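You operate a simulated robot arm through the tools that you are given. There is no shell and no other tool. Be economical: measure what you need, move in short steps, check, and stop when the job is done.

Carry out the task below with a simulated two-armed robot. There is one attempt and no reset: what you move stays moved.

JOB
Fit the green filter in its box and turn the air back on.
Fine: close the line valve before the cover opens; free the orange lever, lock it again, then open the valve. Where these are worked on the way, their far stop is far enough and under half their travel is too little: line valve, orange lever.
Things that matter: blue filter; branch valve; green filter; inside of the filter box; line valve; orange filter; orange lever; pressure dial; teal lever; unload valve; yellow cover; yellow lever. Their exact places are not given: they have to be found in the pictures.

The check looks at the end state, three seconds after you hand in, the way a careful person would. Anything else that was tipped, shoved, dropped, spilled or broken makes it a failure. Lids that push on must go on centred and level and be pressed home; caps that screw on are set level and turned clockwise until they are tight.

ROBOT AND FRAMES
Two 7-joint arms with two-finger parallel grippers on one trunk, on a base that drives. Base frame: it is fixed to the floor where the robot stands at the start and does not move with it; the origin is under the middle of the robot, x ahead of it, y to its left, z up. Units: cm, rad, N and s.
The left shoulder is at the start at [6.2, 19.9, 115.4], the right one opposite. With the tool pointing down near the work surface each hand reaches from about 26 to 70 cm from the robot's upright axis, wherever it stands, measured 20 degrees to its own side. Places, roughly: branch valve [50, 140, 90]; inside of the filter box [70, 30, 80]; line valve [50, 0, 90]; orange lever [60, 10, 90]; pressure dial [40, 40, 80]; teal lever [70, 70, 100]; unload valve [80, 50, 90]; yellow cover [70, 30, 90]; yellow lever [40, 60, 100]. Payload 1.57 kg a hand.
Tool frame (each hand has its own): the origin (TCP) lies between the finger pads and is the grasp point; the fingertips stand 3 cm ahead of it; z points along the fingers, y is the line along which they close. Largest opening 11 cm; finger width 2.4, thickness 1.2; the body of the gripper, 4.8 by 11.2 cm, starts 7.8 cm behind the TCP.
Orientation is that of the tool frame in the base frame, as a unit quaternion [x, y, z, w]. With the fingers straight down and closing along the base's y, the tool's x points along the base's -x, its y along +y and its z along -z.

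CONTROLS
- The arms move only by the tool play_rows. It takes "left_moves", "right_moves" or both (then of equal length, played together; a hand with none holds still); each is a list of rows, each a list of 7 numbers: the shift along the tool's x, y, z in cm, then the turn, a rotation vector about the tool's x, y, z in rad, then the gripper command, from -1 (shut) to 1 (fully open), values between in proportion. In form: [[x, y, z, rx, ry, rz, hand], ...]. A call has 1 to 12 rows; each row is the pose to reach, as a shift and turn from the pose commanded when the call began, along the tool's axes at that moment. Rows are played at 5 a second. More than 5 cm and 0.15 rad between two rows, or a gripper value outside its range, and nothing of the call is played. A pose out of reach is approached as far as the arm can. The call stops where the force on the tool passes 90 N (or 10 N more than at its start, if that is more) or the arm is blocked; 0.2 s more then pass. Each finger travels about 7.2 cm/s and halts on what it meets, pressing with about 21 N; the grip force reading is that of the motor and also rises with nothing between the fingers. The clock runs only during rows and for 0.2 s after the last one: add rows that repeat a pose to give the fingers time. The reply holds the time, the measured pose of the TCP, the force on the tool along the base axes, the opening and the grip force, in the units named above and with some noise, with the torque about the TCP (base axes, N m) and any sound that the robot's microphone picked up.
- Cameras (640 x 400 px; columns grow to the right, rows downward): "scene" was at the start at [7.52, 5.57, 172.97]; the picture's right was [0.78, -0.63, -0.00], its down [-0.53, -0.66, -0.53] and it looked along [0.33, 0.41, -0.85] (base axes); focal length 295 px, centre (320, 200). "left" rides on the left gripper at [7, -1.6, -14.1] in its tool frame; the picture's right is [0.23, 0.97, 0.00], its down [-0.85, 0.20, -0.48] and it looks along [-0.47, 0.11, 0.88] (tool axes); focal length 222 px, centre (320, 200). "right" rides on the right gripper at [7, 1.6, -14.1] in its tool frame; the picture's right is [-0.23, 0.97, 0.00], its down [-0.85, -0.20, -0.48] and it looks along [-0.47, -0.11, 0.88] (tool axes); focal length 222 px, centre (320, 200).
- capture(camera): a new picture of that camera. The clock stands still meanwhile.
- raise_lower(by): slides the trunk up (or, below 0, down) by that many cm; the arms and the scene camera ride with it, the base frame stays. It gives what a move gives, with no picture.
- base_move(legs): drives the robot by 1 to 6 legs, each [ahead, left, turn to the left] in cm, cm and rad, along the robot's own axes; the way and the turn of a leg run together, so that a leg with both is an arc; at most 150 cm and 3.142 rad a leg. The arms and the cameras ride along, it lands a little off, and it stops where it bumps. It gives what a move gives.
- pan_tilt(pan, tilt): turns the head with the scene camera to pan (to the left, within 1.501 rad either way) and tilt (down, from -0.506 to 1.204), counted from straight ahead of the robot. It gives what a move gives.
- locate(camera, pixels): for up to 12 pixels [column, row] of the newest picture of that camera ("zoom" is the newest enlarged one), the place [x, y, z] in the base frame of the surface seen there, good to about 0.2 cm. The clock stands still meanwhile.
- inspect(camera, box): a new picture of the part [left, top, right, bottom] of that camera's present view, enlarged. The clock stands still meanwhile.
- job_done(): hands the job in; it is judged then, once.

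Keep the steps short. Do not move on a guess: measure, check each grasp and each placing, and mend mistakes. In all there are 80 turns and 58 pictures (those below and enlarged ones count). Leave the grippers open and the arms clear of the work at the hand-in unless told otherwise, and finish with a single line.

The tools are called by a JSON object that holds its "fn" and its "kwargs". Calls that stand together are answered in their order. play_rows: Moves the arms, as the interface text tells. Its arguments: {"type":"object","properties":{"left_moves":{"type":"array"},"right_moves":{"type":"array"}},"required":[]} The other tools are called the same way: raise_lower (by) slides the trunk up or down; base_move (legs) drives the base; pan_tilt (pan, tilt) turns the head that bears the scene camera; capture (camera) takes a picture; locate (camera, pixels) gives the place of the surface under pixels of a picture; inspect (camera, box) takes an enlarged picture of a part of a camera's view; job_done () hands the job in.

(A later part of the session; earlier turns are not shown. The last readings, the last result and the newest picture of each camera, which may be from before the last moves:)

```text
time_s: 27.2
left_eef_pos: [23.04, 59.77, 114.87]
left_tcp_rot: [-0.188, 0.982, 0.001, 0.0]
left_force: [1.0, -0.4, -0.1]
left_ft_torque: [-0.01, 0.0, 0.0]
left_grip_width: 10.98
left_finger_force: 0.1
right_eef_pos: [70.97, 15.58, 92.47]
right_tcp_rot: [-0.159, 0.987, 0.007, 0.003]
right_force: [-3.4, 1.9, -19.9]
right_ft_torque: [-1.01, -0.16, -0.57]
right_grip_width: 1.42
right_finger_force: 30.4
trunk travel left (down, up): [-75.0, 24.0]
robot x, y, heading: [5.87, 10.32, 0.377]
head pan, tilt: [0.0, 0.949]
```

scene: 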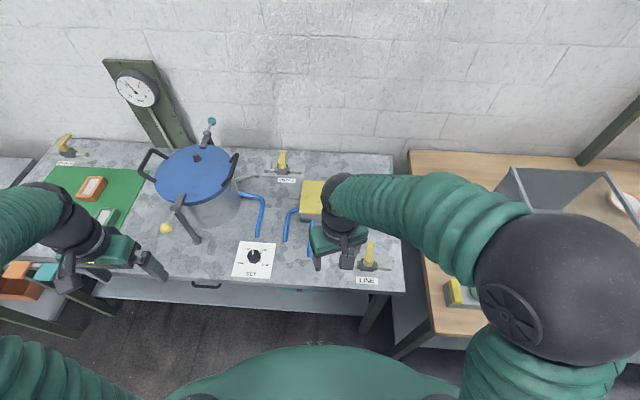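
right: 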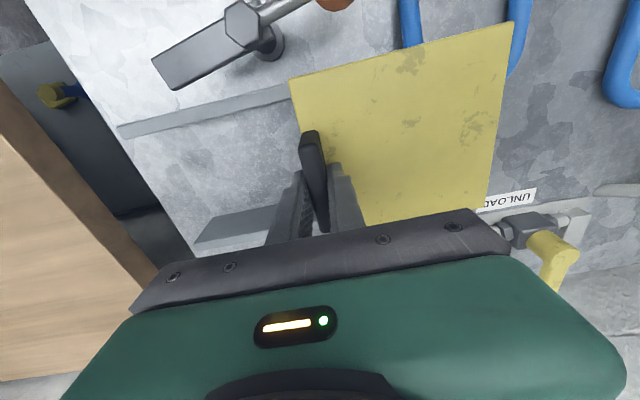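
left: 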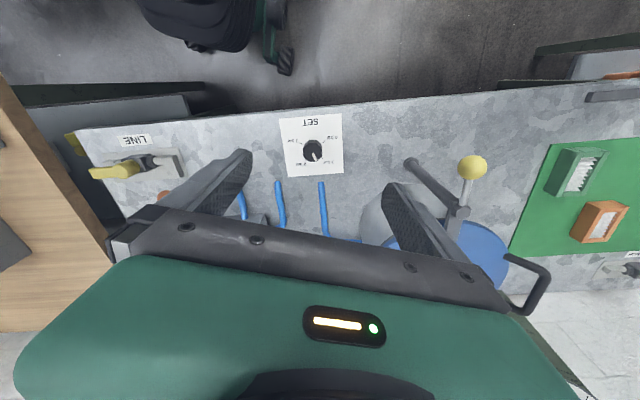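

It slides freely, so I'll continue 8 cm more.

{"fn": "play_rows", "kwargs": {"right_moves": [[0, -2, 0, 0, 0, 0, -0.9], [0, -4, 0, 0, 0, 0, -0.9], [0, -6, 0, 0, 0, 0, -0.9], [0, -8, 0, 0, 0, 0, -0.9]]}}

{"fn": "capture", "kwargs": {"camera": "scene"}}

```text
time_s: 28.2
left_eef_pos: [22.72, 59.97, 114.91]
left_tcp_rot: [-0.188, 0.982, 0.0, 0.0]
left_force: [0.1, -0.4, 0.0]
left_ft_torque: [0.01, 0.0, 0.01]
left_grip_width: 11.03
left_finger_force: 0.0
right_eef_pos: [73.3, 8.14, 92.77]
right_tcp_rot: [-0.16, 0.987, 0.007, 0.007]
right_force: [-7.7, 3.5, -7.5]
right_ft_torque: [-1.12, 0.58, -0.63]
right_grip_width: 1.43
right_finger_force: 30.4
trunk travel left (down, up): [-75.0, 24.0]
robot x, y, heading: [6.46, 10.8, 0.38]
head pan, tilt: [0.0, 0.949]
```

```text
23 pictures are left
```

scene: 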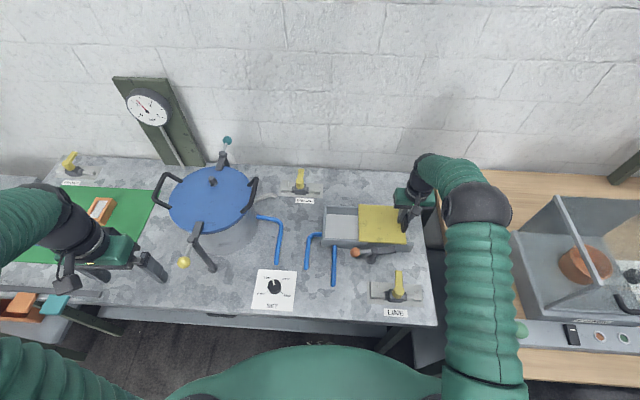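

The box is open for the most part. I'll zoom in on the inside.

{"fn": "inspect", "kwargs": {"camera": "scene", "box": [310, 190, 430, 265]}}

{"fn": "locate", "kwargs": {"camera": "zoom", "pixels": [[80, 90], [260, 90], [85, 280], [275, 290], [170, 150], [170, 210], [250, 200], [100, 200], [100, 140], [240, 140], [400, 200], [62, 140]]}}

```text
5.33 times, centred on (370, 228) of scene
```

zoom: 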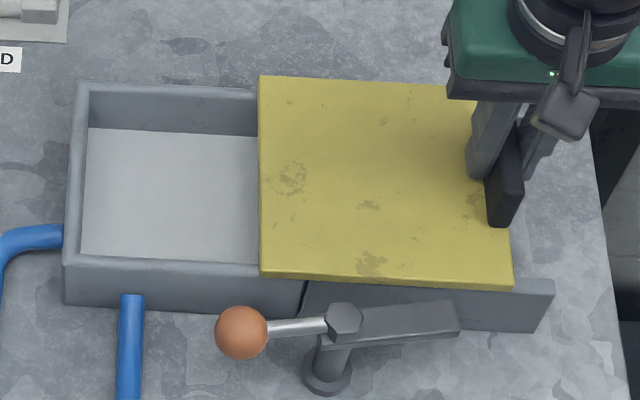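

```text
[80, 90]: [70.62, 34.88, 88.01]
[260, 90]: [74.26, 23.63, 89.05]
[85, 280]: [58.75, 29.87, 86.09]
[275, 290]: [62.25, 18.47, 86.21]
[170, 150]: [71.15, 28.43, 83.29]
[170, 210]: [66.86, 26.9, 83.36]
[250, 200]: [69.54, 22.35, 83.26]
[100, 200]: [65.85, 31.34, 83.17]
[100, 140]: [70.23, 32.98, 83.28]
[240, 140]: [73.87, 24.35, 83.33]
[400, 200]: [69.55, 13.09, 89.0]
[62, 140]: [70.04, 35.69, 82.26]
```

Box is empty, floor z 83.3. The cover still overlaps the opening by about 2 cm and the rails go on about 2 cm more, so I'll pull further and watch the force.

{"fn": "play_rows", "kwargs": {"right_moves": [[0, -0.8, 0, 0, 0, 0, -0.9], [0, -1.5, 0, 0, 0, 0, -0.9], [0, -2.1, 0, 0, 0, 0, -0.9]]}}

{"fn": "inspect", "kwargs": {"camera": "scene", "box": [310, 190, 430, 265]}}

```text
time_s: 29.0
left_eef_pos: [22.83, 59.82, 114.89]
left_tcp_rot: [-0.187, 0.982, -0.001, 0.001]
left_force: [-0.7, -1.3, 0.0]
left_ft_torque: [-0.02, 0.03, -0.01]
left_grip_width: 11.0
left_finger_force: 0.0
right_eef_pos: [74.04, 6.13, 92.77]
right_tcp_rot: [-0.16, 0.987, 0.006, 0.007]
right_force: [-11.2, 3.7, -7.0]
right_ft_torque: [-0.88, -0.23, -0.6]
right_grip_width: 1.42
right_finger_force: 29.9
trunk travel left (down, up): [-75.0, 24.0]
robot x, y, heading: [6.43, 11.34, 0.383]
head pan, tilt: [0.0, 0.949]
```

```text
5.33 times, centred on (370, 228) of scene
```

zoom: 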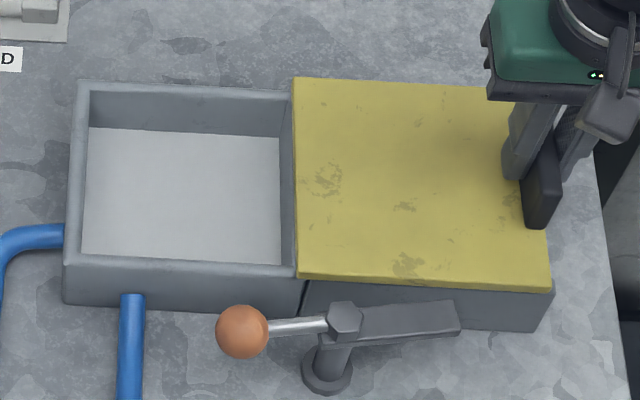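

Fully open now. I'll measure the inside corners, release the grip and lift the right hand.

{"fn": "locate", "kwargs": {"camera": "zoom", "pixels": [[90, 132], [275, 142], [84, 250], [277, 260], [86, 88], [286, 97], [72, 258], [290, 270], [180, 195], [293, 85], [300, 275]]}}

{"fn": "play_rows", "kwargs": {"right_moves": [[0, 0, 0, 0, 0, 0, -0.5], [0, 0, 0, 0, 0, 0, -0.5], [0, 0, -4, 0, 0, 0, -0.5], [0, 0, -9, 0, 0, 0, -0.5], [0, 0, -14, 0, 0, 0, -0.3], [4, 0, -17, 0, 0, 0, -0.2], [8, 0, -19, 0, 0, 0, -0.2], [12, -1, -20, 0, 0, 0, -0.2], [16, -2, -20, 0, 0, 0, -0.2], [20, -3, -20, 0, 0, 0, -0.2]]}}

```text
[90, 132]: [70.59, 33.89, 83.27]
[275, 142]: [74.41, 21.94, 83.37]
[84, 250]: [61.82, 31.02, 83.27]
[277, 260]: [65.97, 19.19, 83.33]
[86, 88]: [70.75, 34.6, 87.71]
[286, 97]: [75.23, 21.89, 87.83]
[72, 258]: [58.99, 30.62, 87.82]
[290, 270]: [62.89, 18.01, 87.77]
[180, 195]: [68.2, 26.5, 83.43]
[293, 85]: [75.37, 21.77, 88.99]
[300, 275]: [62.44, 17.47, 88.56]
```

```text
time_s: 31.2
left_eef_pos: [22.67, 59.66, 115.07]
left_tcp_rot: [-0.187, 0.982, 0.0, 0.001]
left_force: [0.8, -0.6, 0.1]
left_ft_torque: [0.01, -0.02, 0.03]
left_grip_width: 10.98
left_finger_force: 0.0
right_eef_pos: [55.8, -3.48, 112.52]
right_tcp_rot: [-0.16, 0.987, 0.008, 0.007]
right_force: [0.5, 0.5, 0.3]
right_ft_torque: [-0.02, -0.04, -0.02]
right_grip_width: 4.39
right_finger_force: 0.1
trunk travel left (down, up): [-75.0, 24.0]
robot x, y, heading: [6.25, 11.02, 0.379]
head pan, tilt: [0.0, 0.949]
```

Interior is about 12.5×11.5 cm, centre (67.1,26.2), floor z 83.3, angled 17.7°. Before driving left to the filter I'll check the floor that way.

{"fn": "pan_tilt", "kwargs": {"pan": 0.9, "tilt": 0.95}}

{"fn": "capture", "kwargs": {"camera": "scene"}}

```text
time_s: 32.4
left_eef_pos: [22.86, 59.82, 114.86]
left_tcp_rot: [-0.188, 0.982, 0.0, 0.002]
left_force: [0.9, 0.7, 0.6]
left_ft_torque: [0.02, 0.02, 0.02]
left_grip_width: 10.98
left_finger_force: 0.1
right_eef_pos: [56.08, -3.49, 112.47]
right_tcp_rot: [-0.16, 0.987, 0.008, 0.007]
right_force: [0.4, 1.5, -0.2]
right_ft_torque: [0.0, 0.02, -0.02]
right_grip_width: 4.39
right_finger_force: 0.0
trunk travel left (down, up): [-75.0, 24.0]
robot x, y, heading: [6.35, 11.11, 0.378]
head pan, tilt: [0.901, 0.949]
```

```text
20 pictures are left
```

scene: 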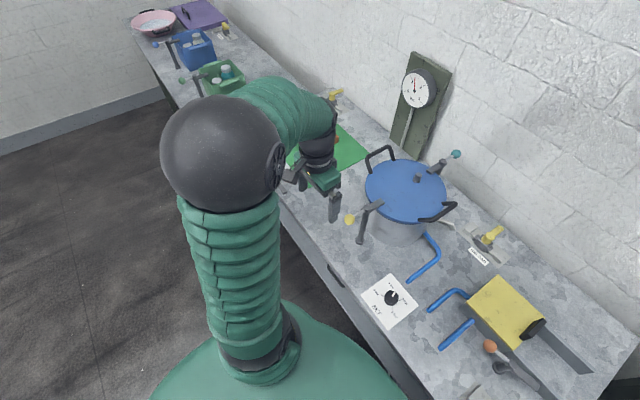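

Important: the cover has gone back shut, so it's self-closing. The pull force had been growing with travel, which fits. I'll fetch the filter with the left hand, then hold the cover open with the right while the left places it. The floor to the left is free, so I'll drive along the table.

{"fn": "base_move", "kwargs": {"legs": [[0, 0, -0.07], [0, 50, 0]]}}

{"fn": "pan_tilt", "kwargs": {"pan": 0.1, "tilt": 0.95}}

{"fn": "capture", "kwargs": {"camera": "scene"}}

```text
time_s: 35.9
left_eef_pos: [11.01, 105.7, 115.1]
left_tcp_rot: [-0.155, 0.988, 0.004, 0.0]
left_force: [0.4, -0.1, 0.2]
left_ft_torque: [0.06, 0.0, 0.01]
left_grip_width: 11.0
left_finger_force: 0.0
right_eef_pos: [39.92, 40.45, 112.32]
right_tcp_rot: [-0.127, 0.992, 0.01, 0.006]
right_force: [0.0, -1.0, -0.4]
right_ft_torque: [0.05, 0.0, -0.03]
right_grip_width: 4.42
right_finger_force: 0.3
trunk travel left (down, up): [-75.0, 24.0]
robot x, y, heading: [-8.85, 58.98, 0.312]
head pan, tilt: [0.901, 0.949]
```

```text
time_s: 37.0
left_eef_pos: [10.58, 106.55, 114.71]
left_tcp_rot: [-0.155, 0.988, -0.001, 0.0]
left_force: [0.1, 0.3, 0.4]
left_ft_torque: [-0.05, 0.02, 0.0]
left_grip_width: 11.0
left_finger_force: 0.1
right_eef_pos: [39.5, 41.34, 112.61]
right_tcp_rot: [-0.127, 0.992, 0.007, 0.008]
right_force: [-0.7, -0.2, 0.2]
right_ft_torque: [-0.03, 0.0, 0.0]
right_grip_width: 4.41
right_finger_force: 0.1
trunk travel left (down, up): [-75.0, 24.0]
robot x, y, heading: [-8.69, 58.71, 0.314]
head pan, tilt: [0.099, 0.949]
```

```text
19 pictures are left
```

scene: 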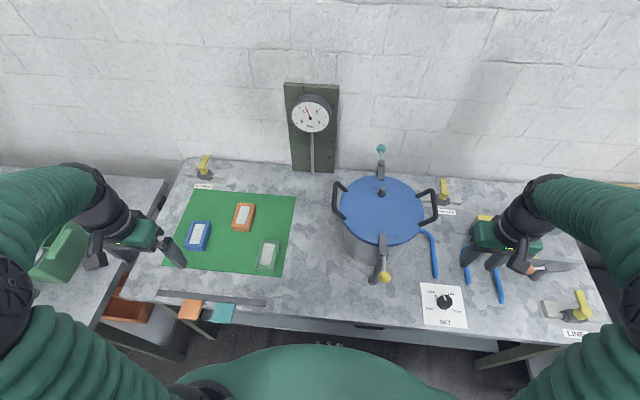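

I can see all three filters: green at (268,256), orange (243,217), blue (197,236). I'll zoom and measure the green one.

{"fn": "inspect", "kwargs": {"camera": "scene", "box": [230, 225, 310, 285]}}

{"fn": "locate", "kwargs": {"camera": "scene", "pixels": [[260, 242], [279, 241], [257, 266], [276, 268], [268, 256], [278, 256], [243, 217], [197, 236], [262, 275], [350, 235], [240, 265]]}}

```text
6.67 times, centred on (270, 255) of scene
```

zoom: 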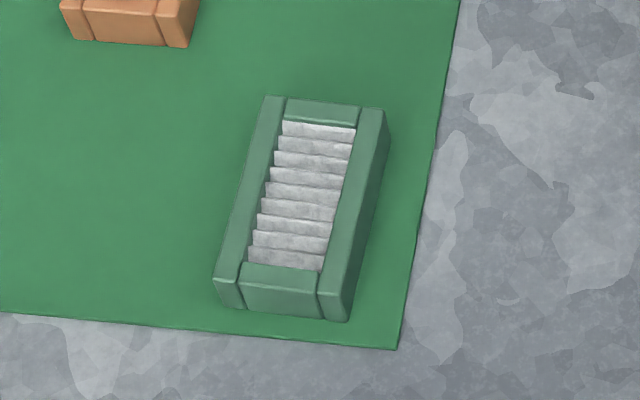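

```text
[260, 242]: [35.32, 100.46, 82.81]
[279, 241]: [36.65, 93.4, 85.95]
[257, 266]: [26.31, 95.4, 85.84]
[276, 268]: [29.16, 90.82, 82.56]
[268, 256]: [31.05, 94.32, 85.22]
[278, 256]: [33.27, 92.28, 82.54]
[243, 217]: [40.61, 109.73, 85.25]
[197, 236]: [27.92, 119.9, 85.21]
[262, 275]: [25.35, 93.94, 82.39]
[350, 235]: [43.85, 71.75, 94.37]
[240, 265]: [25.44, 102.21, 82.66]
```

{"fn": "locate", "kwargs": {"camera": "zoom", "pixels": [[272, 100], [380, 113], [222, 277], [328, 292], [300, 200], [268, 160], [362, 200], [240, 205], [240, 300], [350, 312], [320, 108], [280, 275]]}}

```text
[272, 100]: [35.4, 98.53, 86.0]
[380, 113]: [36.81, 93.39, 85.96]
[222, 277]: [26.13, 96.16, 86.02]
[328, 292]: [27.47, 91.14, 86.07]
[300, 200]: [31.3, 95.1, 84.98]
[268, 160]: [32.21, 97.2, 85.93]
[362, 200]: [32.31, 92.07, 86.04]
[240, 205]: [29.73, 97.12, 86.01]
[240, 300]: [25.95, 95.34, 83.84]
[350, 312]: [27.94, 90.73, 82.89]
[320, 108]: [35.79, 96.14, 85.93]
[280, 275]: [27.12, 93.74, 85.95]
```

Green filter: centre (31.45,94.8), long axis 14.3°, about 9.6×5.4 cm, top z 86. I'll bring the open left hand above it.

{"fn": "play_rows", "kwargs": {"left_moves": [[-2.4, -2.5, 0, 0, 0, 0.01, 1], [-4.8, -5, 1, 0, 0, 0.02, 1], [-7.2, -7.5, 3, 0, 0, 0.03, 0.9], [-9.6, -10, 5, 0, 0, 0.04, 0.8], [-12, -12.5, 7.5, 0, 0, 0.05, 0.7], [-14.4, -15, 10, 0, 0, 0.06, 0.7], [-16.3, -17.5, 12.5, 0, 0, 0.06, 0.7], [-16.3, -17.5, 15.7, 0, 0, 0.06, 0.7], [-16.3, -17.5, 15.7, 0, 0, 0.06, 0.7]]}}

{"fn": "capture", "kwargs": {"camera": "left"}}

```text
time_s: 39.0
left_eef_pos: [31.55, 94.81, 98.99]
left_tcp_rot: [-0.125, 0.992, 0.001, 0.001]
left_force: [0.4, -0.4, -0.5]
left_ft_torque: [0.05, -0.03, -0.03]
left_grip_width: 9.34
left_finger_force: 0.0
right_eef_pos: [39.53, 41.13, 112.42]
right_tcp_rot: [-0.127, 0.992, 0.007, 0.009]
right_force: [0.3, 0.3, 0.4]
right_ft_torque: [0.03, -0.03, 0.01]
right_grip_width: 4.39
right_finger_force: 0.0
trunk travel left (down, up): [-75.0, 24.0]
robot x, y, heading: [-9.05, 58.47, 0.313]
head pan, tilt: [0.099, 0.949]
```

```text
17 pictures are left
```

left: 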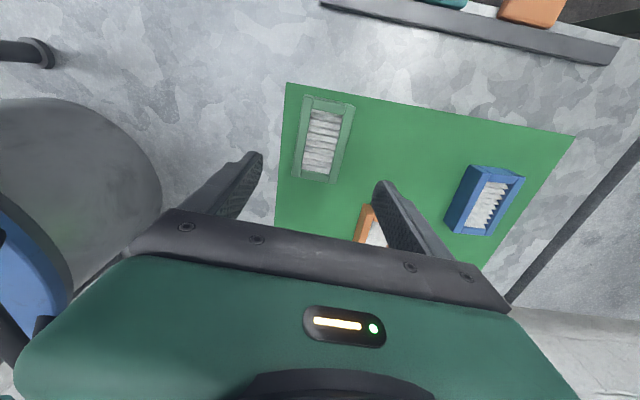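

The green filter is centred between the fingers. I'll lower and close on it.

{"fn": "play_rows", "kwargs": {"left_moves": [[0, 0, 4.5, 0, 0, 0, 0.7], [0, 0, 9, 0, 0, 0, 0.7], [0, 0, 12.7, 0, 0, 0, 0.7], [0, 0, 12.7, 0, 0, 0, 0.3], [0, 0, 12.7, 0, 0, 0, -0.1], [0, 0, 12.7, 0, 0, 0, -0.15], [0, 0, 12.7, 0, 0, 0, -0.15]]}}

```text
time_s: 40.6
left_eef_pos: [31.67, 94.73, 86.37]
left_tcp_rot: [-0.124, 0.992, 0.0, 0.001]
left_force: [-0.2, -0.1, 0.8]
left_ft_torque: [-0.01, -0.01, -0.04]
left_grip_width: 6.07
left_finger_force: 20.9
right_eef_pos: [39.52, 41.01, 112.47]
right_tcp_rot: [-0.127, 0.992, 0.007, 0.008]
right_force: [0.9, -0.2, 1.0]
right_ft_torque: [0.0, 0.0, 0.03]
right_grip_width: 4.41
right_finger_force: 0.1
trunk travel left (down, up): [-75.0, 24.0]
robot x, y, heading: [-8.85, 58.71, 0.311]
head pan, tilt: [0.099, 0.949]
```

Held (6.1 cm wide). I'll lift straight up and check.

{"fn": "play_rows", "kwargs": {"left_moves": [[0, 0, -2, 0, 0, 0, -0.3], [0, 0, -6, 0, 0, 0, -0.3], [0, 0, -10.5, 0, 0, 0, -0.3], [0, 0, -15, 0, 0, 0, -0.3], [0, 0, -20, 0, 0, 0, -0.3], [0, 0, -25, 0, 0, 0, -0.3], [0, 0, -29, 0, 0, 0, -0.3], [0, 0, -29, 0, 0, 0, -0.3]]}}

{"fn": "capture", "kwargs": {"camera": "left"}}

{"fn": "locate", "kwargs": {"camera": "scene", "pixels": [[382, 190], [381, 148], [385, 277], [337, 190], [384, 250]]}}

```text
time_s: 42.4
left_eef_pos: [31.7, 94.62, 115.71]
left_tcp_rot: [-0.124, 0.992, -0.001, 0.001]
left_force: [-0.6, 1.1, 0.6]
left_ft_torque: [0.0, 0.01, 0.01]
left_grip_width: 3.87
left_finger_force: 0.0
right_eef_pos: [39.65, 41.06, 112.43]
right_tcp_rot: [-0.127, 0.992, 0.007, 0.007]
right_force: [-0.2, -0.9, 0.1]
right_ft_torque: [0.0, 0.02, 0.01]
right_grip_width: 4.4
right_finger_force: 0.1
trunk travel left (down, up): [-75.0, 24.0]
robot x, y, heading: [-9.2, 58.6, 0.315]
head pan, tilt: [0.099, 0.949]
```

```text
16 pictures are left
```

left: 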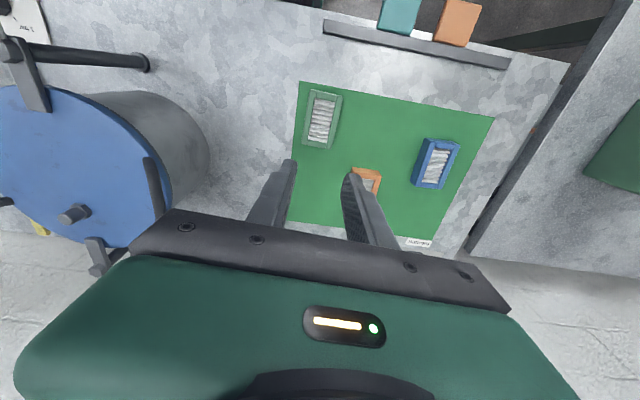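

```text
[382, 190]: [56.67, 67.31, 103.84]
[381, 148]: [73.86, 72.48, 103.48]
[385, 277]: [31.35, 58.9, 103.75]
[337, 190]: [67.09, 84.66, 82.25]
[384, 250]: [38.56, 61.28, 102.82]
```

The filter slipped out and is still on the mat. I'll measure where it lies now.

{"fn": "inspect", "kwargs": {"camera": "left", "box": [280, 70, 380, 170]}}

{"fn": "locate", "kwargs": {"camera": "zoom", "pixels": [[190, 130], [385, 165], [140, 465], [330, 490], [260, 310], [200, 300]]}}

```text
4.00 times, centred on (330, 120) of left
```

zoom: 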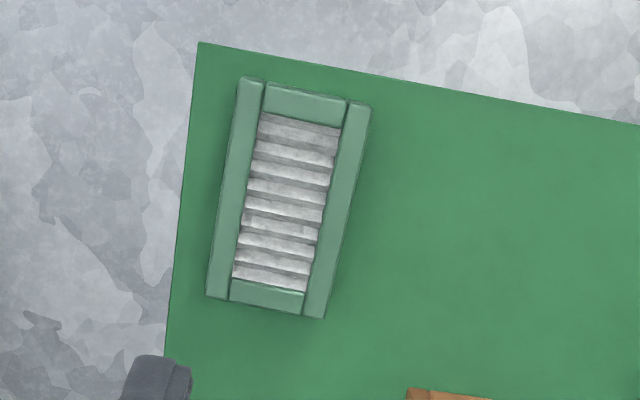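

```text
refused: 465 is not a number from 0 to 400
```

{"fn": "locate", "kwargs": {"camera": "zoom", "pixels": [[246, 80], [366, 110], [212, 292], [318, 312], [280, 200], [232, 180], [345, 200]]}}

```text
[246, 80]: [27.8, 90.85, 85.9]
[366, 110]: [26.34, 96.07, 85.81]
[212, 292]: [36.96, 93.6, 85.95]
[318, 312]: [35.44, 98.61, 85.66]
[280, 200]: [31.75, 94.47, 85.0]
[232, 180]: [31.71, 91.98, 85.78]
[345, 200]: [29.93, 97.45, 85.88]
```

It's unmoved. I'll retry, lower (tips just above the mat) and with a full-close command, then lift a little and check the width.

{"fn": "play_rows", "kwargs": {"left_moves": [[0, 0.1, 5, 0, 0, 0, 0.7], [0, 0.1, 10, 0, 0, 0, 0.7], [0, 0.1, 15, 0, 0, 0, 0.7], [0, 0.1, 20, 0, 0, 0, 0.7], [0, 0.1, 25, 0, 0, 0, 0.7], [0, 0.1, 28, 0, 0, 0, 0.7], [0, 0.1, 29.8, 0, 0, 0, 0.7], [0, 0.1, 29.8, 0, 0, 0, 0.1], [0, 0.1, 29.8, 0, 0, 0, -1], [0, 0.1, 29.8, 0, 0, 0, -1], [0, 0.1, 29.8, 0, 0, 0, -1], [0, 0.1, 29.8, 0, 0, 0, -1]]}}

{"fn": "play_rows", "kwargs": {"left_moves": [[0, 0, -0.5, 0, 0, 0, -1], [0, 0, -1, 0, 0, 0, -1], [0, 0, -1.5, 0, 0, 0, -1], [0, 0, -2, 0, 0, 0, -1]]}}

```text
time_s: 45.0
left_eef_pos: [31.36, 94.75, 85.82]
left_tcp_rot: [-0.124, 0.992, 0.0, 0.001]
left_force: [-0.8, -0.3, 0.8]
left_ft_torque: [0.01, 0.0, -0.01]
left_grip_width: 6.1
left_finger_force: 21.5
right_eef_pos: [39.56, 41.05, 112.45]
right_tcp_rot: [-0.128, 0.992, 0.007, 0.007]
right_force: [-0.1, 0.2, -0.6]
right_ft_torque: [0.01, -0.05, 0.04]
right_grip_width: 4.39
right_finger_force: 0.1
trunk travel left (down, up): [-75.0, 24.0]
robot x, y, heading: [-9.12, 58.81, 0.312]
head pan, tilt: [0.099, 0.949]
```

```text
time_s: 46.0
left_eef_pos: [31.46, 94.73, 87.62]
left_tcp_rot: [-0.125, 0.992, 0.0, 0.0]
left_force: [0.2, -0.4, 0.6]
left_ft_torque: [0.0, -0.03, -0.02]
left_grip_width: 6.1
left_finger_force: 21.3
right_eef_pos: [39.68, 41.08, 112.48]
right_tcp_rot: [-0.127, 0.992, 0.007, 0.007]
right_force: [0.3, 0.1, 0.4]
right_ft_torque: [0.0, 0.01, 0.01]
right_grip_width: 4.43
right_finger_force: 0.1
trunk travel left (down, up): [-75.0, 24.0]
robot x, y, heading: [-9.11, 58.43, 0.315]
head pan, tilt: [0.099, 0.949]
```

Width holds at 6.1 cm through the first 2 cm. I'll lift further, more slowly.

{"fn": "play_rows", "kwargs": {"left_moves": [[0, 0, -1.5, 0, 0, 0, -1], [0, 0, -3.5, 0, 0, 0, -1], [0, 0, -6, 0, 0, 0, -1], [0, 0, -9, 0, 0, 0, -1], [0, 0, -12, 0, 0, 0, -1], [0, 0, -15, 0, 0, 0, -1], [0, 0, -18, 0, 0, 0, -1], [0, 0, -21, 0, 0, 0, -1], [0, 0, -24, 0, 0, 0, -1], [0, 0, -27, 0, 0, 0, -1], [0, 0, -28, 0, 0, 0, -1]]}}

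{"fn": "capture", "kwargs": {"camera": "left"}}

```text
time_s: 48.4
left_eef_pos: [31.57, 94.85, 115.77]
left_tcp_rot: [-0.124, 0.992, -0.001, 0.0]
left_force: [0.4, -0.8, -0.9]
left_ft_torque: [-0.01, 0.01, -0.02]
left_grip_width: 6.11
left_finger_force: 20.6
right_eef_pos: [39.76, 41.11, 112.54]
right_tcp_rot: [-0.126, 0.992, 0.007, 0.007]
right_force: [-0.5, -0.7, -0.4]
right_ft_torque: [0.0, 0.0, 0.02]
right_grip_width: 4.4
right_finger_force: 0.1
trunk travel left (down, up): [-75.0, 24.0]
robot x, y, heading: [-9.05, 58.55, 0.315]
head pan, tilt: [0.099, 0.949]
```

```text
14 pictures are left
```

left: 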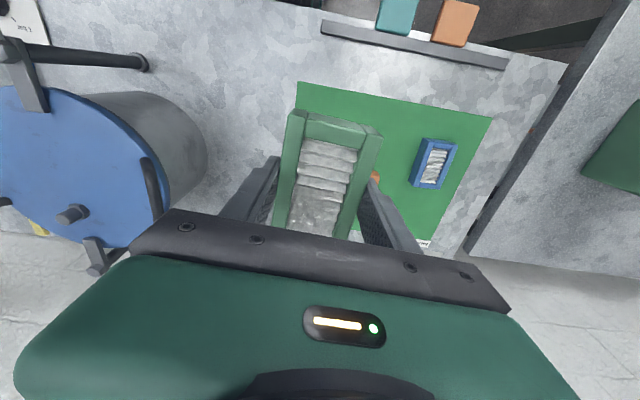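

The filter is held level. I'll bring the right hand inward and drive back right. New station: robot centred between the box and the open cover position, and 3 cm closer.

{"fn": "play_rows", "kwargs": {"right_moves": [[0, 3.5, 0, 0, 0, -0.02, -0.2], [0, 7, 0, 0, 0, -0.04, -0.2], [0, 10.5, 0, 0, 0, -0.06, -0.2], [0, 14, 0, 0, 0, -0.06, -0.2]]}}

{"fn": "base_move", "kwargs": {"legs": [[0, -57.5, 0], [3, 0, 0]]}}

{"fn": "pan_tilt", "kwargs": {"pan": 0.0, "tilt": 0.95}}

{"fn": "capture", "kwargs": {"camera": "scene"}}

```text
time_s: 49.4
left_eef_pos: [31.52, 94.99, 115.66]
left_tcp_rot: [-0.125, 0.992, -0.002, 0.001]
left_force: [-0.5, 0.5, -0.2]
left_ft_torque: [-0.03, 0.02, 0.03]
left_grip_width: 6.12
left_finger_force: 20.8
right_eef_pos: [35.83, 54.89, 112.8]
right_tcp_rot: [-0.156, 0.988, 0.006, 0.007]
right_force: [-0.5, -0.1, 1.0]
right_ft_torque: [-0.03, 0.03, 0.03]
right_grip_width: 4.39
right_finger_force: 0.0
trunk travel left (down, up): [-75.0, 24.0]
robot x, y, heading: [-8.92, 58.86, 0.309]
head pan, tilt: [0.099, 0.949]
```

```text
time_s: 53.1
left_eef_pos: [51.17, 41.03, 116.26]
left_tcp_rot: [-0.124, 0.992, 0.002, 0.004]
left_force: [-0.3, -0.8, -0.3]
left_ft_torque: [0.02, -0.04, 0.01]
left_grip_width: 6.11
left_finger_force: 21.2
right_eef_pos: [55.54, 0.8, 113.04]
right_tcp_rot: [-0.156, 0.988, 0.009, 0.011]
right_force: [0.0, -0.5, 0.1]
right_ft_torque: [0.01, -0.04, -0.02]
right_grip_width: 4.39
right_finger_force: 0.1
trunk travel left (down, up): [-75.0, 24.0]
robot x, y, heading: [11.13, 5.64, 0.311]
head pan, tilt: [0.099, 0.949]
```

```text
time_s: 53.7
left_eef_pos: [51.4, 41.52, 116.15]
left_tcp_rot: [-0.124, 0.992, 0.001, 0.003]
left_force: [-0.4, 0.2, -0.3]
left_ft_torque: [0.02, -0.02, 0.01]
left_grip_width: 6.08
left_finger_force: 21.0
right_eef_pos: [55.92, 1.26, 112.89]
right_tcp_rot: [-0.156, 0.988, 0.008, 0.011]
right_force: [0.2, 0.3, 0.1]
right_ft_torque: [0.01, -0.03, 0.0]
right_grip_width: 4.42
right_finger_force: 0.0
trunk travel left (down, up): [-75.0, 24.0]
robot x, y, heading: [11.37, 5.64, 0.315]
head pan, tilt: [0.0, 0.949]
```

```text
13 pictures are left
```

scene: 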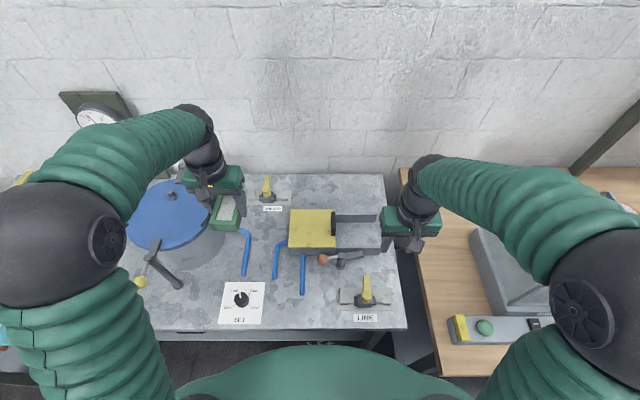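

The cover is shut again, with its grip bar at (333,222). I'll send the right hand above the bar.

{"fn": "play_rows", "kwargs": {"right_moves": [[-3.5, 2.5, 0, 0, 0, 0, -0.2], [-7, 5, 1.5, 0, 0, 0, -0.2], [-10.5, 7.5, 4, 0, 0, 0, -0.2], [-14, 10, 7, 0, 0, 0, -0.3], [-16.5, 12, 10, 0, 0, 0, -0.3], [-18.66, 13.5, 13.5, 0, 0, 0, -0.3], [-18.66, 13.5, 13.5, 0, 0, 0, -0.3]]}}

{"fn": "capture", "kwargs": {"camera": "right"}}

```text
refused: row 4 steps farther than a row can; nothing moved
```

```text
12 pictures are left
```

right: 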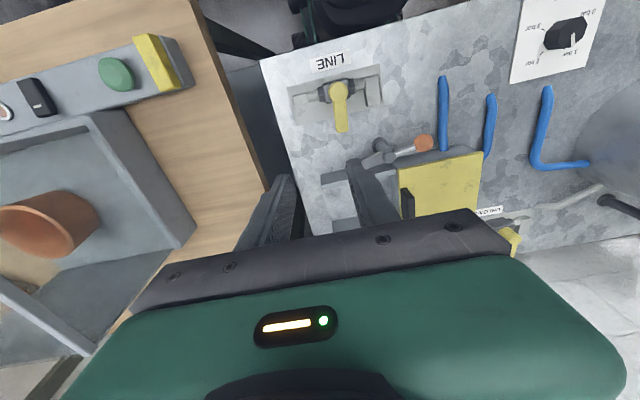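

A step was too long, so nothing moved. The bar shows at about (407,205) in this view. I'll verify its place and redo with shorter steps.

{"fn": "locate", "kwargs": {"camera": "right", "pixels": [[408, 192], [406, 200], [409, 212], [402, 190], [480, 155], [397, 168]]}}

{"fn": "play_rows", "kwargs": {"right_moves": [[-2.5, 1.8, 0, 0, 0, 0, -0.2], [-5, 3.6, 1.5, 0, 0, 0, -0.2], [-7.5, 5.4, 3, 0, 0, 0, -0.2], [-10, 7.2, 5, 0, 0, 0, -0.3], [-12.5, 9, 7, 0, 0, 0, -0.3], [-15, 10.8, 9, 0, 0, 0, -0.3], [-17, 12.3, 11, 0, 0, 0, -0.3], [-18.66, 13.5, 13.5, 0, 0, 0, -0.3], [-18.66, 13.5, 13.5, 0, 0, 0, -0.3]]}}

```text
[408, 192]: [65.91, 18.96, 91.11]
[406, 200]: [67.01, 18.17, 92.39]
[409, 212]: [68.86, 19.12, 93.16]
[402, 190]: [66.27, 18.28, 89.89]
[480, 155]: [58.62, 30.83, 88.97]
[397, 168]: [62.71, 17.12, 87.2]
```

```text
time_s: 55.7
left_eef_pos: [51.62, 41.59, 115.87]
left_tcp_rot: [-0.124, 0.992, 0.0, 0.002]
left_force: [-0.1, 0.5, 0.0]
left_ft_torque: [0.0, 0.02, 0.0]
left_grip_width: 6.1
left_finger_force: 21.0
right_eef_pos: [69.68, 20.13, 99.8]
right_tcp_rot: [-0.156, 0.988, 0.006, 0.009]
right_force: [0.0, -0.9, 0.5]
right_ft_torque: [-0.04, -0.03, 0.0]
right_grip_width: 3.84
right_finger_force: 0.1
trunk travel left (down, up): [-75.0, 24.0]
robot x, y, heading: [11.2, 5.7, 0.311]
head pan, tilt: [0.0, 0.949]
```

The hand is above the bar at the earlier grasp spot. I'll lower and grip.

{"fn": "play_rows", "kwargs": {"right_moves": [[0, -0.25, 3.5, 0, 0, 0, -0.3], [0, -0.25, 7.3, 0, 0, 0, -0.3], [0, -0.25, 7.3, 0, 0, 0, -0.9], [0, -0.25, 7.3, 0, 0, 0, -0.9], [0, -0.25, 7.3, 0, 0, 0, -0.9]]}}

```text
time_s: 56.9
left_eef_pos: [51.79, 41.45, 115.86]
left_tcp_rot: [-0.124, 0.992, 0.001, 0.001]
left_force: [0.5, 0.2, -0.6]
left_ft_torque: [0.0, 0.01, 0.01]
left_grip_width: 6.11
left_finger_force: 20.8
right_eef_pos: [70.27, 19.91, 92.46]
right_tcp_rot: [-0.155, 0.988, 0.006, 0.009]
right_force: [5.1, -8.9, -4.6]
right_ft_torque: [-0.88, -1.3, -0.11]
right_grip_width: 1.4
right_finger_force: 30.1
trunk travel left (down, up): [-75.0, 24.0]
robot x, y, heading: [11.36, 5.65, 0.309]
head pan, tilt: [0.0, 0.949]
```

Bar gripped. I'll pull the cover 14.3 cm open along the rails.

{"fn": "play_rows", "kwargs": {"right_moves": [[0, -1.5, 0, 0, 0, 0, -0.9], [0, -3.5, 0, 0, 0, 0, -0.9], [0, -5.5, 0, 0, 0, 0, -0.9], [0, -7.5, 0, 0, 0, 0, -0.9], [0, -9.5, 0, 0, 0, 0, -0.9], [0, -11.5, 0, 0, 0, 0, -0.9], [0, -13, 0, 0, 0, 0, -0.9], [0, -14.2, 0, 0, 0, 0, -0.9], [0, -14.2, 0, 0, 0, 0, -0.9]]}}

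{"fn": "inspect", "kwargs": {"camera": "scene", "box": [270, 190, 400, 275]}}

```text
time_s: 58.9
left_eef_pos: [51.77, 41.76, 115.66]
left_tcp_rot: [-0.125, 0.992, 0.0, 0.001]
left_force: [0.1, 0.4, -0.2]
left_ft_torque: [-0.01, 0.02, 0.01]
left_grip_width: 6.1
left_finger_force: 21.5
right_eef_pos: [74.5, 6.78, 92.5]
right_tcp_rot: [-0.156, 0.988, 0.006, 0.009]
right_force: [6.2, 7.0, -0.2]
right_ft_torque: [-0.75, -0.79, -0.21]
right_grip_width: 1.39
right_finger_force: 30.2
trunk travel left (down, up): [-75.0, 24.0]
robot x, y, heading: [11.45, 5.45, 0.317]
head pan, tilt: [0.0, 0.949]
```

```text
4.71 times, centred on (335, 232) of scene
```

zoom: 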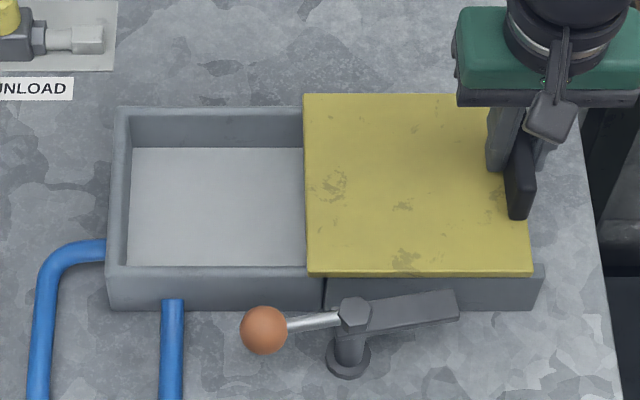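

About 0.6 cm more to open fully. I'll pull that while bringing the left hand above the box.

{"fn": "play_rows", "kwargs": {"right_moves": [[0, -0.4, 0, 0, 0, 0, -0.9], [0, -0.7, 0, 0, 0, 0, -0.9], [0, -0.7, 0, 0, 0, 0, -0.9], [0, -0.7, 0, 0, 0, 0, -0.9], [0, -0.7, 0, 0, 0, 0, -0.9], [0, -0.7, 0, 0, 0, 0, -0.9], [0, -0.7, 0, 0, 0, 0, -0.9], [0, -0.7, 0, 0, 0, 0, -0.9], [0, -0.7, 0, 0, 0, 0, -0.9]], "left_moves": [[-1.4, -2.4, 1.5, 0, 0, -0.01, -1], [-2.8, -4.8, 3.2, 0, 0, -0.02, -1], [-4.2, -7.2, 5, 0, 0, -0.03, -1], [-5.6, -9.6, 7, 0, 0, -0.04, -1], [-7, -12, 9, 0, 0, -0.05, -1], [-8.4, -14.4, 11, 0, 0, -0.06, -1], [-9.8, -16.8, 13, 0, 0, -0.06, -1], [-10.97, -18.8, 15, 0, 0, -0.06, -1], [-10.97, -18.8, 16, 0, 0, -0.06, -1]]}}

{"fn": "capture", "kwargs": {"camera": "left"}}

```text
time_s: 60.9
left_eef_pos: [67.17, 26.05, 99.99]
left_tcp_rot: [-0.154, 0.988, -0.001, 0.001]
left_force: [0.5, 0.3, -0.6]
left_ft_torque: [-0.01, 0.0, -0.01]
left_grip_width: 6.12
left_finger_force: 20.9
right_eef_pos: [74.7, 6.11, 92.5]
right_tcp_rot: [-0.157, 0.987, 0.007, 0.009]
right_force: [7.0, 9.8, 8.2]
right_ft_torque: [-0.82, -0.17, -0.22]
right_grip_width: 1.39
right_finger_force: 30.7
trunk travel left (down, up): [-75.0, 24.0]
robot x, y, heading: [11.35, 5.47, 0.312]
head pan, tilt: [0.0, 0.949]
```

```text
10 pictures are left
```

left: 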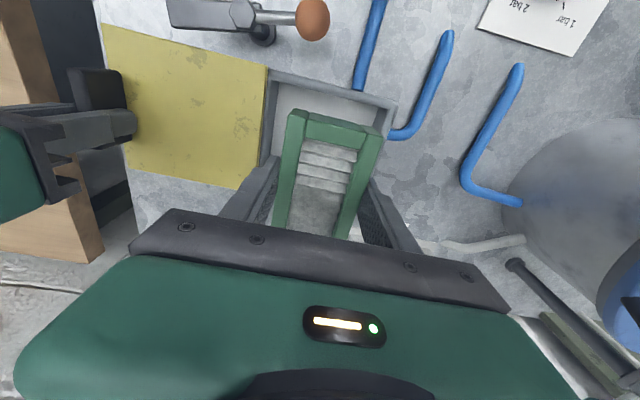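

The cover is held fully open and the left hand is over the box. I'll verify the rim position from here.

{"fn": "locate", "kwargs": {"camera": "left", "pixels": [[277, 80], [385, 107], [273, 120], [268, 150], [262, 125], [330, 100], [295, 115], [375, 125]]}}

```text
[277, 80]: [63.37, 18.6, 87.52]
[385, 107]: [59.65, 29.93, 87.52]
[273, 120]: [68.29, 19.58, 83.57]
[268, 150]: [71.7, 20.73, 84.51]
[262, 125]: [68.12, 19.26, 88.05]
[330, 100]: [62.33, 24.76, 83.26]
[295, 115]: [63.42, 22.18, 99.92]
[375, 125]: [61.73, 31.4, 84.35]
```

Box centre is confirmed near (67,26.1) and the filter is aligned. I'll lower it to the floor, slowly at the end.

{"fn": "play_rows", "kwargs": {"left_moves": [[0, 0, 3, 0, 0, 0, -1], [0, 0, 6, 0, 0, 0, -1], [0, 0, 9, 0, 0, 0, -1], [0, 0, 11, 0, 0, 0, -1], [0, 0, 12.3, 0, 0, 0, -1], [0, 0, 13, 0, 0, 0, -1], [0, 0, 13.3, 0, 0, 0, -1], [0, 0, 13.3, 0, 0, 0, -1]]}}

{"fn": "inspect", "kwargs": {"camera": "scene", "box": [270, 190, 400, 275]}}

```text
time_s: 62.7
left_eef_pos: [67.0, 26.25, 86.55]
left_tcp_rot: [-0.154, 0.988, -0.001, 0.001]
left_force: [-0.6, -0.1, -0.5]
left_ft_torque: [-0.04, 0.0, 0.0]
left_grip_width: 6.1
left_finger_force: 20.8
right_eef_pos: [74.74, 6.03, 92.45]
right_tcp_rot: [-0.156, 0.988, 0.006, 0.009]
right_force: [8.7, 9.7, 9.5]
right_ft_torque: [-0.82, -0.46, -0.28]
right_grip_width: 1.39
right_finger_force: 30.3
trunk travel left (down, up): [-75.0, 24.0]
robot x, y, heading: [11.41, 5.58, 0.314]
head pan, tilt: [0.0, 0.949]
```

```text
4.71 times, centred on (335, 232) of scene
```

zoom: 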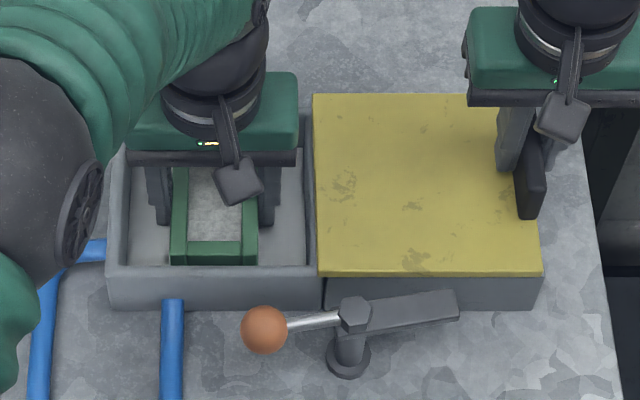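

No contact felt yet, so I'll lower in small steps.

{"fn": "play_rows", "kwargs": {"left_moves": [[0, 0, 0.2, 0, 0, 0, -1], [0, 0, 0.35, 0, 0, 0, -1], [0, 0, 0.35, 0, 0, 0, -1]]}}

```text
time_s: 63.5
left_eef_pos: [67.06, 26.27, 86.31]
left_tcp_rot: [-0.154, 0.988, -0.002, 0.002]
left_force: [-3.0, 0.8, 14.8]
left_ft_torque: [0.07, 0.19, 0.02]
left_grip_width: 6.07
left_finger_force: 21.0
right_eef_pos: [74.66, 6.06, 92.47]
right_tcp_rot: [-0.156, 0.988, 0.006, 0.009]
right_force: [13.2, 13.4, 0.9]
right_ft_torque: [-0.73, -0.92, -0.28]
right_grip_width: 1.42
right_finger_force: 30.5
trunk travel left (down, up): [-75.0, 24.0]
robot x, y, heading: [11.19, 5.95, 0.313]
head pan, tilt: [0.0, 0.949]
```

On the floor (15 N contact). I'll open gently, lift straight out, and move the left hand aside.

{"fn": "play_rows", "kwargs": {"left_moves": [[0, 0, 0.1, 0, 0, 0, 0.3], [0, 0, 0, 0, 0, 0, 0.35], [0, 0, 0, 0, 0, 0, 0.35], [0, 0, -3, 0, 0, 0, 0.35], [0, 0, -7, 0, 0, 0, 0.35], [0, 0, -11, 0, 0, 0, 0.35], [0, 0, -15, 0, 0, 0, 0.35], [0, 0, -19.5, 0, 0, 0, 0.35], [0, 0, -24, 0, 0, 0, 0.35], [2, 4, -26, 0, 0, 0, 0.35], [4, 8, -28, 0, 0, 0, 0.35], [6, 12, -29, 0, 0, 0, 0.35]]}}

{"fn": "inspect", "kwargs": {"camera": "scene", "box": [270, 190, 400, 275]}}

{"fn": "locate", "kwargs": {"camera": "zoom", "pixels": [[185, 170], [245, 170], [180, 255], [250, 255], [215, 250], [290, 220]]}}

```text
time_s: 66.1
left_eef_pos: [57.66, 36.06, 115.09]
left_tcp_rot: [-0.154, 0.988, -0.001, 0.001]
left_force: [-0.4, -0.6, -0.3]
left_ft_torque: [-0.03, -0.02, 0.01]
left_grip_width: 7.41
left_finger_force: 0.0
right_eef_pos: [74.63, 6.07, 92.48]
right_tcp_rot: [-0.155, 0.988, 0.006, 0.009]
right_force: [5.9, 7.8, 6.4]
right_ft_torque: [-0.66, -1.14, -0.22]
right_grip_width: 1.39
right_finger_force: 30.0
trunk travel left (down, up): [-75.0, 24.0]
robot x, y, heading: [11.55, 5.66, 0.311]
head pan, tilt: [0.0, 0.949]
```

```text
4.71 times, centred on (335, 232) of scene
```

zoom: 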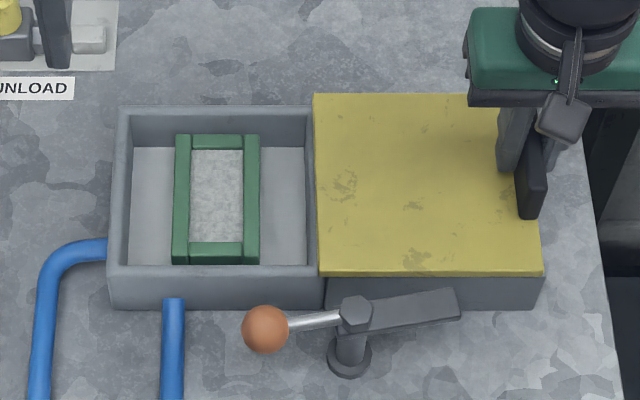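

```text
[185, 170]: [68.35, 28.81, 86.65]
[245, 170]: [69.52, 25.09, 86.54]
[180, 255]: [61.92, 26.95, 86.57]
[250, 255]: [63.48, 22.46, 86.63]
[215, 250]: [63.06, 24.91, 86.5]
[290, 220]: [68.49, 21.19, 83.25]
```

The filter lies flat in the box, its top (86.6) below the rim. I'll slide the cover back shut.

{"fn": "play_rows", "kwargs": {"right_moves": [[0, 1.5, 0, 0, 0, 0, -0.9], [0, 3.5, 0, 0, 0, 0, -0.9], [0, 5.5, 0, 0, 0, 0, -0.9], [0, 7.5, 0, 0, 0, 0, -0.9], [0, 9.5, 0, 0, 0, 0, -0.9], [0, 11.5, 0, 0, 0, 0, -0.9], [0, 13, 0, 0, 0, 0, -0.9], [0, 14, 0, 0, 0, 0, -0.9], [0, 14.9, 0, 0, 0, 0, -0.9], [0, 15.1, 0, 0, 0, 0, -0.9]]}}

```text
time_s: 68.3
left_eef_pos: [57.97, 35.31, 115.27]
left_tcp_rot: [-0.153, 0.988, 0.001, 0.001]
left_force: [-0.6, 0.2, -0.1]
left_ft_torque: [0.04, 0.01, -0.03]
left_grip_width: 7.45
left_finger_force: 0.1
right_eef_pos: [70.09, 19.88, 92.53]
right_tcp_rot: [-0.156, 0.988, 0.007, 0.006]
right_force: [-0.5, -10.2, -7.7]
right_ft_torque: [-1.34, 0.25, -0.2]
right_grip_width: 1.4
right_finger_force: 30.0
trunk travel left (down, up): [-75.0, 24.0]
robot x, y, heading: [11.41, 5.59, 0.309]
head pan, tilt: [0.0, 0.949]
```

The cover is shut against its stop (same reading as before). I'll release, lift, and bring the right hand back toward the lever, with the left hand moving further aside.

{"fn": "play_rows", "kwargs": {"right_moves": [[0, 0, 0, 0, 0, 0, -0.4], [0, 0, 0, 0, 0, 0, -0.4], [0, 0, -4, 0, 0, 0, -0.3], [0, 0, -8, 0, 0, 0, -0.2], [1.5, 0.5, -11, 0, 0, 0.14, -0.2], [3.5, 1.2, -11, 0, 0, 0.28, -0.2], [5.5, 1.8, -11, 0, 0, 0.42, -0.2], [7.5, 2.5, -11, 0, 0, 0.56, -0.2], [9.5, 3.2, -11, 0, 0, 0.7, -0.2], [11.5, 3.8, -11, 0, 0, 0.84, -0.2], [12.35, 4.1, -11, 0, 0, 0.98, -0.2], [12.35, 4.1, -11, 0, 0, 1.12, -0.2]], "left_moves": [[1, 3, 0, 0, 0, 0, 0.4], [2, 6, 0, 0, 0, 0, 0.4], [3, 9, 0, 0, 0, 0, 0.4], [4, 12, 0, 0, 0, 0, 0.4], [5, 15, 0, 0, 0, 0, 0.4], [6, 18, 0, 0, 0, 0, 0.4], [6, 18, 0, 0, 0, 0, 0.4], [6, 18, 0, 0, 0, 0, 0.4], [6, 18, 0, 0, 0, 0, 0.4], [6, 18, 0, 0, 0, 0, 0.4], [6, 18, 0, 0, 0, 0, 0.4], [6, 18, 0, 0, 0, 0, 0.4]]}}

{"fn": "play_rows", "kwargs": {"right_moves": [[0, 0, 0, 0, 0, 0.14, -0.2], [0, 0, 0, 0, 0, 0.28, -0.2], [0, 0, 0, 0, 0, 0.41, -0.2], [0, 0, 0, 0, 0, 0.41, -0.2]]}}

{"fn": "capture", "kwargs": {"camera": "right"}}

```text
time_s: 70.9
left_eef_pos: [46.39, 51.13, 115.14]
left_tcp_rot: [-0.153, 0.988, 0.0, 0.001]
left_force: [-0.1, 1.0, 0.4]
left_ft_torque: [0.02, 0.02, 0.02]
left_grip_width: 7.7
left_finger_force: 0.0
right_eef_pos: [58.4, 18.47, 103.42]
right_tcp_rot: [0.418, 0.908, 0.012, 0.004]
right_force: [0.4, 0.2, -1.0]
right_ft_torque: [0.0, -0.01, 0.03]
right_grip_width: 4.4
right_finger_force: 0.1
trunk travel left (down, up): [-75.0, 24.0]
robot x, y, heading: [11.25, 5.84, 0.308]
head pan, tilt: [0.0, 0.949]
```

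```text
time_s: 72.1
left_eef_pos: [46.1, 51.33, 115.02]
left_tcp_rot: [-0.154, 0.988, -0.001, 0.002]
left_force: [0.0, -0.1, 1.1]
left_ft_torque: [-0.02, -0.02, 0.0]
left_grip_width: 7.72
left_finger_force: 0.0
right_eef_pos: [60.59, 16.29, 104.37]
right_tcp_rot: [0.622, 0.783, 0.021, 0.003]
right_force: [0.7, 0.2, 0.3]
right_ft_torque: [-0.02, 0.0, -0.01]
right_grip_width: 4.41
right_finger_force: 0.0
trunk travel left (down, up): [-75.0, 24.0]
robot x, y, heading: [11.1, 5.45, 0.315]
head pan, tilt: [0.0, 0.949]
stopped in row 4 (right hand): the arm was blocked; the commanded pose is now the measured one
```

```text
7 pictures are left
```

right: 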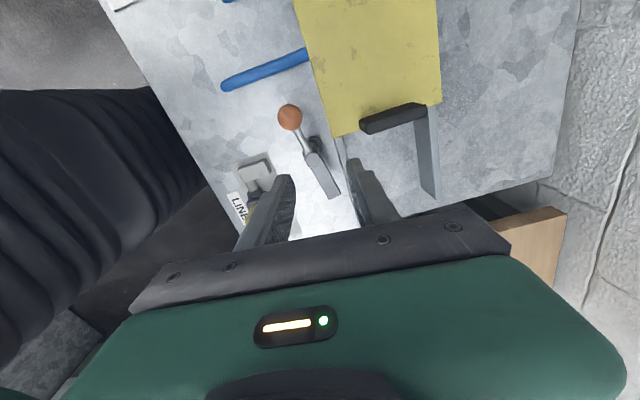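

The lever and cover look fine, but the right wrist is at its limit here. I'll shift the base 12 cm left, as in the station where this worked before.

{"fn": "base_move", "kwargs": {"legs": [[0, 12, 0]]}}

{"fn": "play_rows", "kwargs": {"right_moves": [[0, 0, 0, 0, 0, 0, -0.2]]}}

{"fn": "locate", "kwargs": {"camera": "right", "pixels": [[289, 117]]}}

```text
time_s: 73.4
left_eef_pos: [43.66, 59.11, 115.97]
left_tcp_rot: [-0.153, 0.988, 0.012, 0.0]
left_force: [0.9, -1.1, -0.8]
left_ft_torque: [0.04, 0.01, 0.0]
left_grip_width: 7.7
left_finger_force: 0.0
right_eef_pos: [57.97, 24.4, 104.31]
right_tcp_rot: [0.623, 0.782, 0.03, -0.007]
right_force: [0.7, -2.0, 0.9]
right_ft_torque: [0.17, 0.12, 0.0]
right_grip_width: 4.4
right_finger_force: 0.2
trunk travel left (down, up): [-75.0, 24.0]
robot x, y, heading: [7.97, 15.9, 0.31]
head pan, tilt: [0.0, 0.949]
```

```text
time_s: 73.8
left_eef_pos: [41.99, 63.94, 114.55]
left_tcp_rot: [-0.153, 0.988, -0.008, 0.004]
left_force: [-2.3, 1.6, -0.1]
left_ft_torque: [-0.11, -0.07, 0.05]
left_grip_width: 7.69
left_finger_force: 0.0
right_eef_pos: [56.54, 28.53, 104.42]
right_tcp_rot: [0.624, 0.781, 0.017, 0.011]
right_force: [0.7, 2.4, -0.8]
right_ft_torque: [-0.14, 0.01, 0.02]
right_grip_width: 4.39
right_finger_force: 0.1
trunk travel left (down, up): [-75.0, 24.0]
robot x, y, heading: [7.34, 16.52, 0.309]
head pan, tilt: [0.0, 0.949]
```

```text
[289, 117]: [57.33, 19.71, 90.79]
```

Now the hand goes over the ball at (57.2,20), turned to -70°.

{"fn": "play_rows", "kwargs": {"right_moves": [[-2.5, -0.4, 1, 0, 0, -0.04, -0.2], [-5, -0.8, 2.5, 0, 0, -0.08, -0.2], [-7, -1.1, 4, 0, 0, -0.127, -0.2], [-8.42, -1.29, 5, 0, 0, -0.127, -0.2], [-8.42, -1.29, 5, 0, 0, -0.127, -0.2], [-8.42, -1.29, 5, 0, 0, -0.127, -0.2]]}}

{"fn": "capture", "kwargs": {"camera": "right"}}

{"fn": "locate", "kwargs": {"camera": "right", "pixels": [[300, 155], [310, 155], [320, 155], [330, 155], [310, 170], [320, 170], [310, 140], [320, 140]]}}

```text
time_s: 75.2
left_eef_pos: [42.91, 61.2, 115.43]
left_tcp_rot: [-0.152, 0.988, 0.001, 0.002]
left_force: [0.1, -0.3, -0.3]
left_ft_torque: [0.04, 0.0, 0.02]
left_grip_width: 7.7
left_finger_force: 0.0
right_eef_pos: [57.83, 18.04, 99.2]
right_tcp_rot: [0.573, 0.819, 0.025, 0.003]
right_force: [0.6, -0.9, 0.1]
right_ft_torque: [-0.01, 0.01, -0.03]
right_grip_width: 4.44
right_finger_force: 0.0
trunk travel left (down, up): [-75.0, 24.0]
robot x, y, heading: [7.75, 16.31, 0.304]
head pan, tilt: [0.0, 0.949]
```

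```text
6 pictures are left
```

right: 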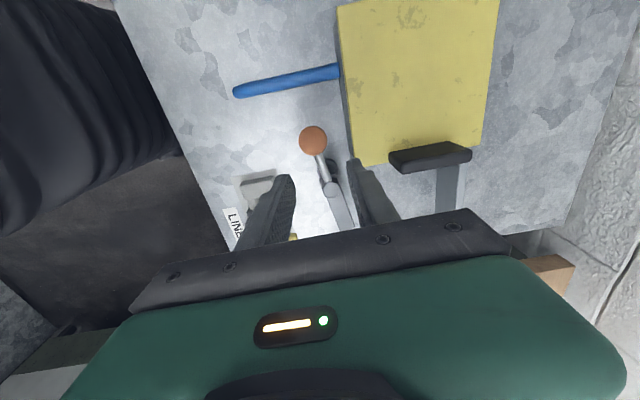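

```text
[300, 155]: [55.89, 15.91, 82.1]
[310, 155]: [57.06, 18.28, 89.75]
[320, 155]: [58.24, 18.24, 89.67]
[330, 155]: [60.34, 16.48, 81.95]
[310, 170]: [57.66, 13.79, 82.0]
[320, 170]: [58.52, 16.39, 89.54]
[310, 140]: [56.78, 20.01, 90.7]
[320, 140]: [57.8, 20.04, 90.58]
```

Ball centre is (57.2,19.9). I'll adjust, lower, and grip.

{"fn": "play_rows", "kwargs": {"right_moves": [[1.73, -0.38, 1, 0, 0, 0, -0.25], [1.73, -0.38, 5, 0, 0, 0, -0.25], [1.73, -0.38, 9.5, 0, 0, 0, -0.25], [1.73, -0.38, 9.5, 0, 0, 0, -0.6], [1.73, -0.38, 9.5, 0, 0, 0, -0.7], [1.73, -0.38, 9.5, 0, 0, 0, -0.7]]}}

```text
time_s: 76.6
left_eef_pos: [42.69, 61.3, 115.3]
left_tcp_rot: [-0.151, 0.988, 0.002, 0.002]
left_force: [0.2, -0.7, -0.3]
left_ft_torque: [0.02, 0.0, -0.03]
left_grip_width: 7.72
left_finger_force: 0.1
right_eef_pos: [57.01, 20.23, 89.85]
right_tcp_rot: [0.571, 0.82, 0.023, 0.001]
right_force: [-4.5, -12.2, -5.9]
right_ft_torque: [-0.48, -0.19, -0.13]
right_grip_width: 3.16
right_finger_force: 40.6
trunk travel left (down, up): [-75.0, 24.0]
robot x, y, heading: [7.56, 16.71, 0.304]
head pan, tilt: [0.0, 0.949]
```

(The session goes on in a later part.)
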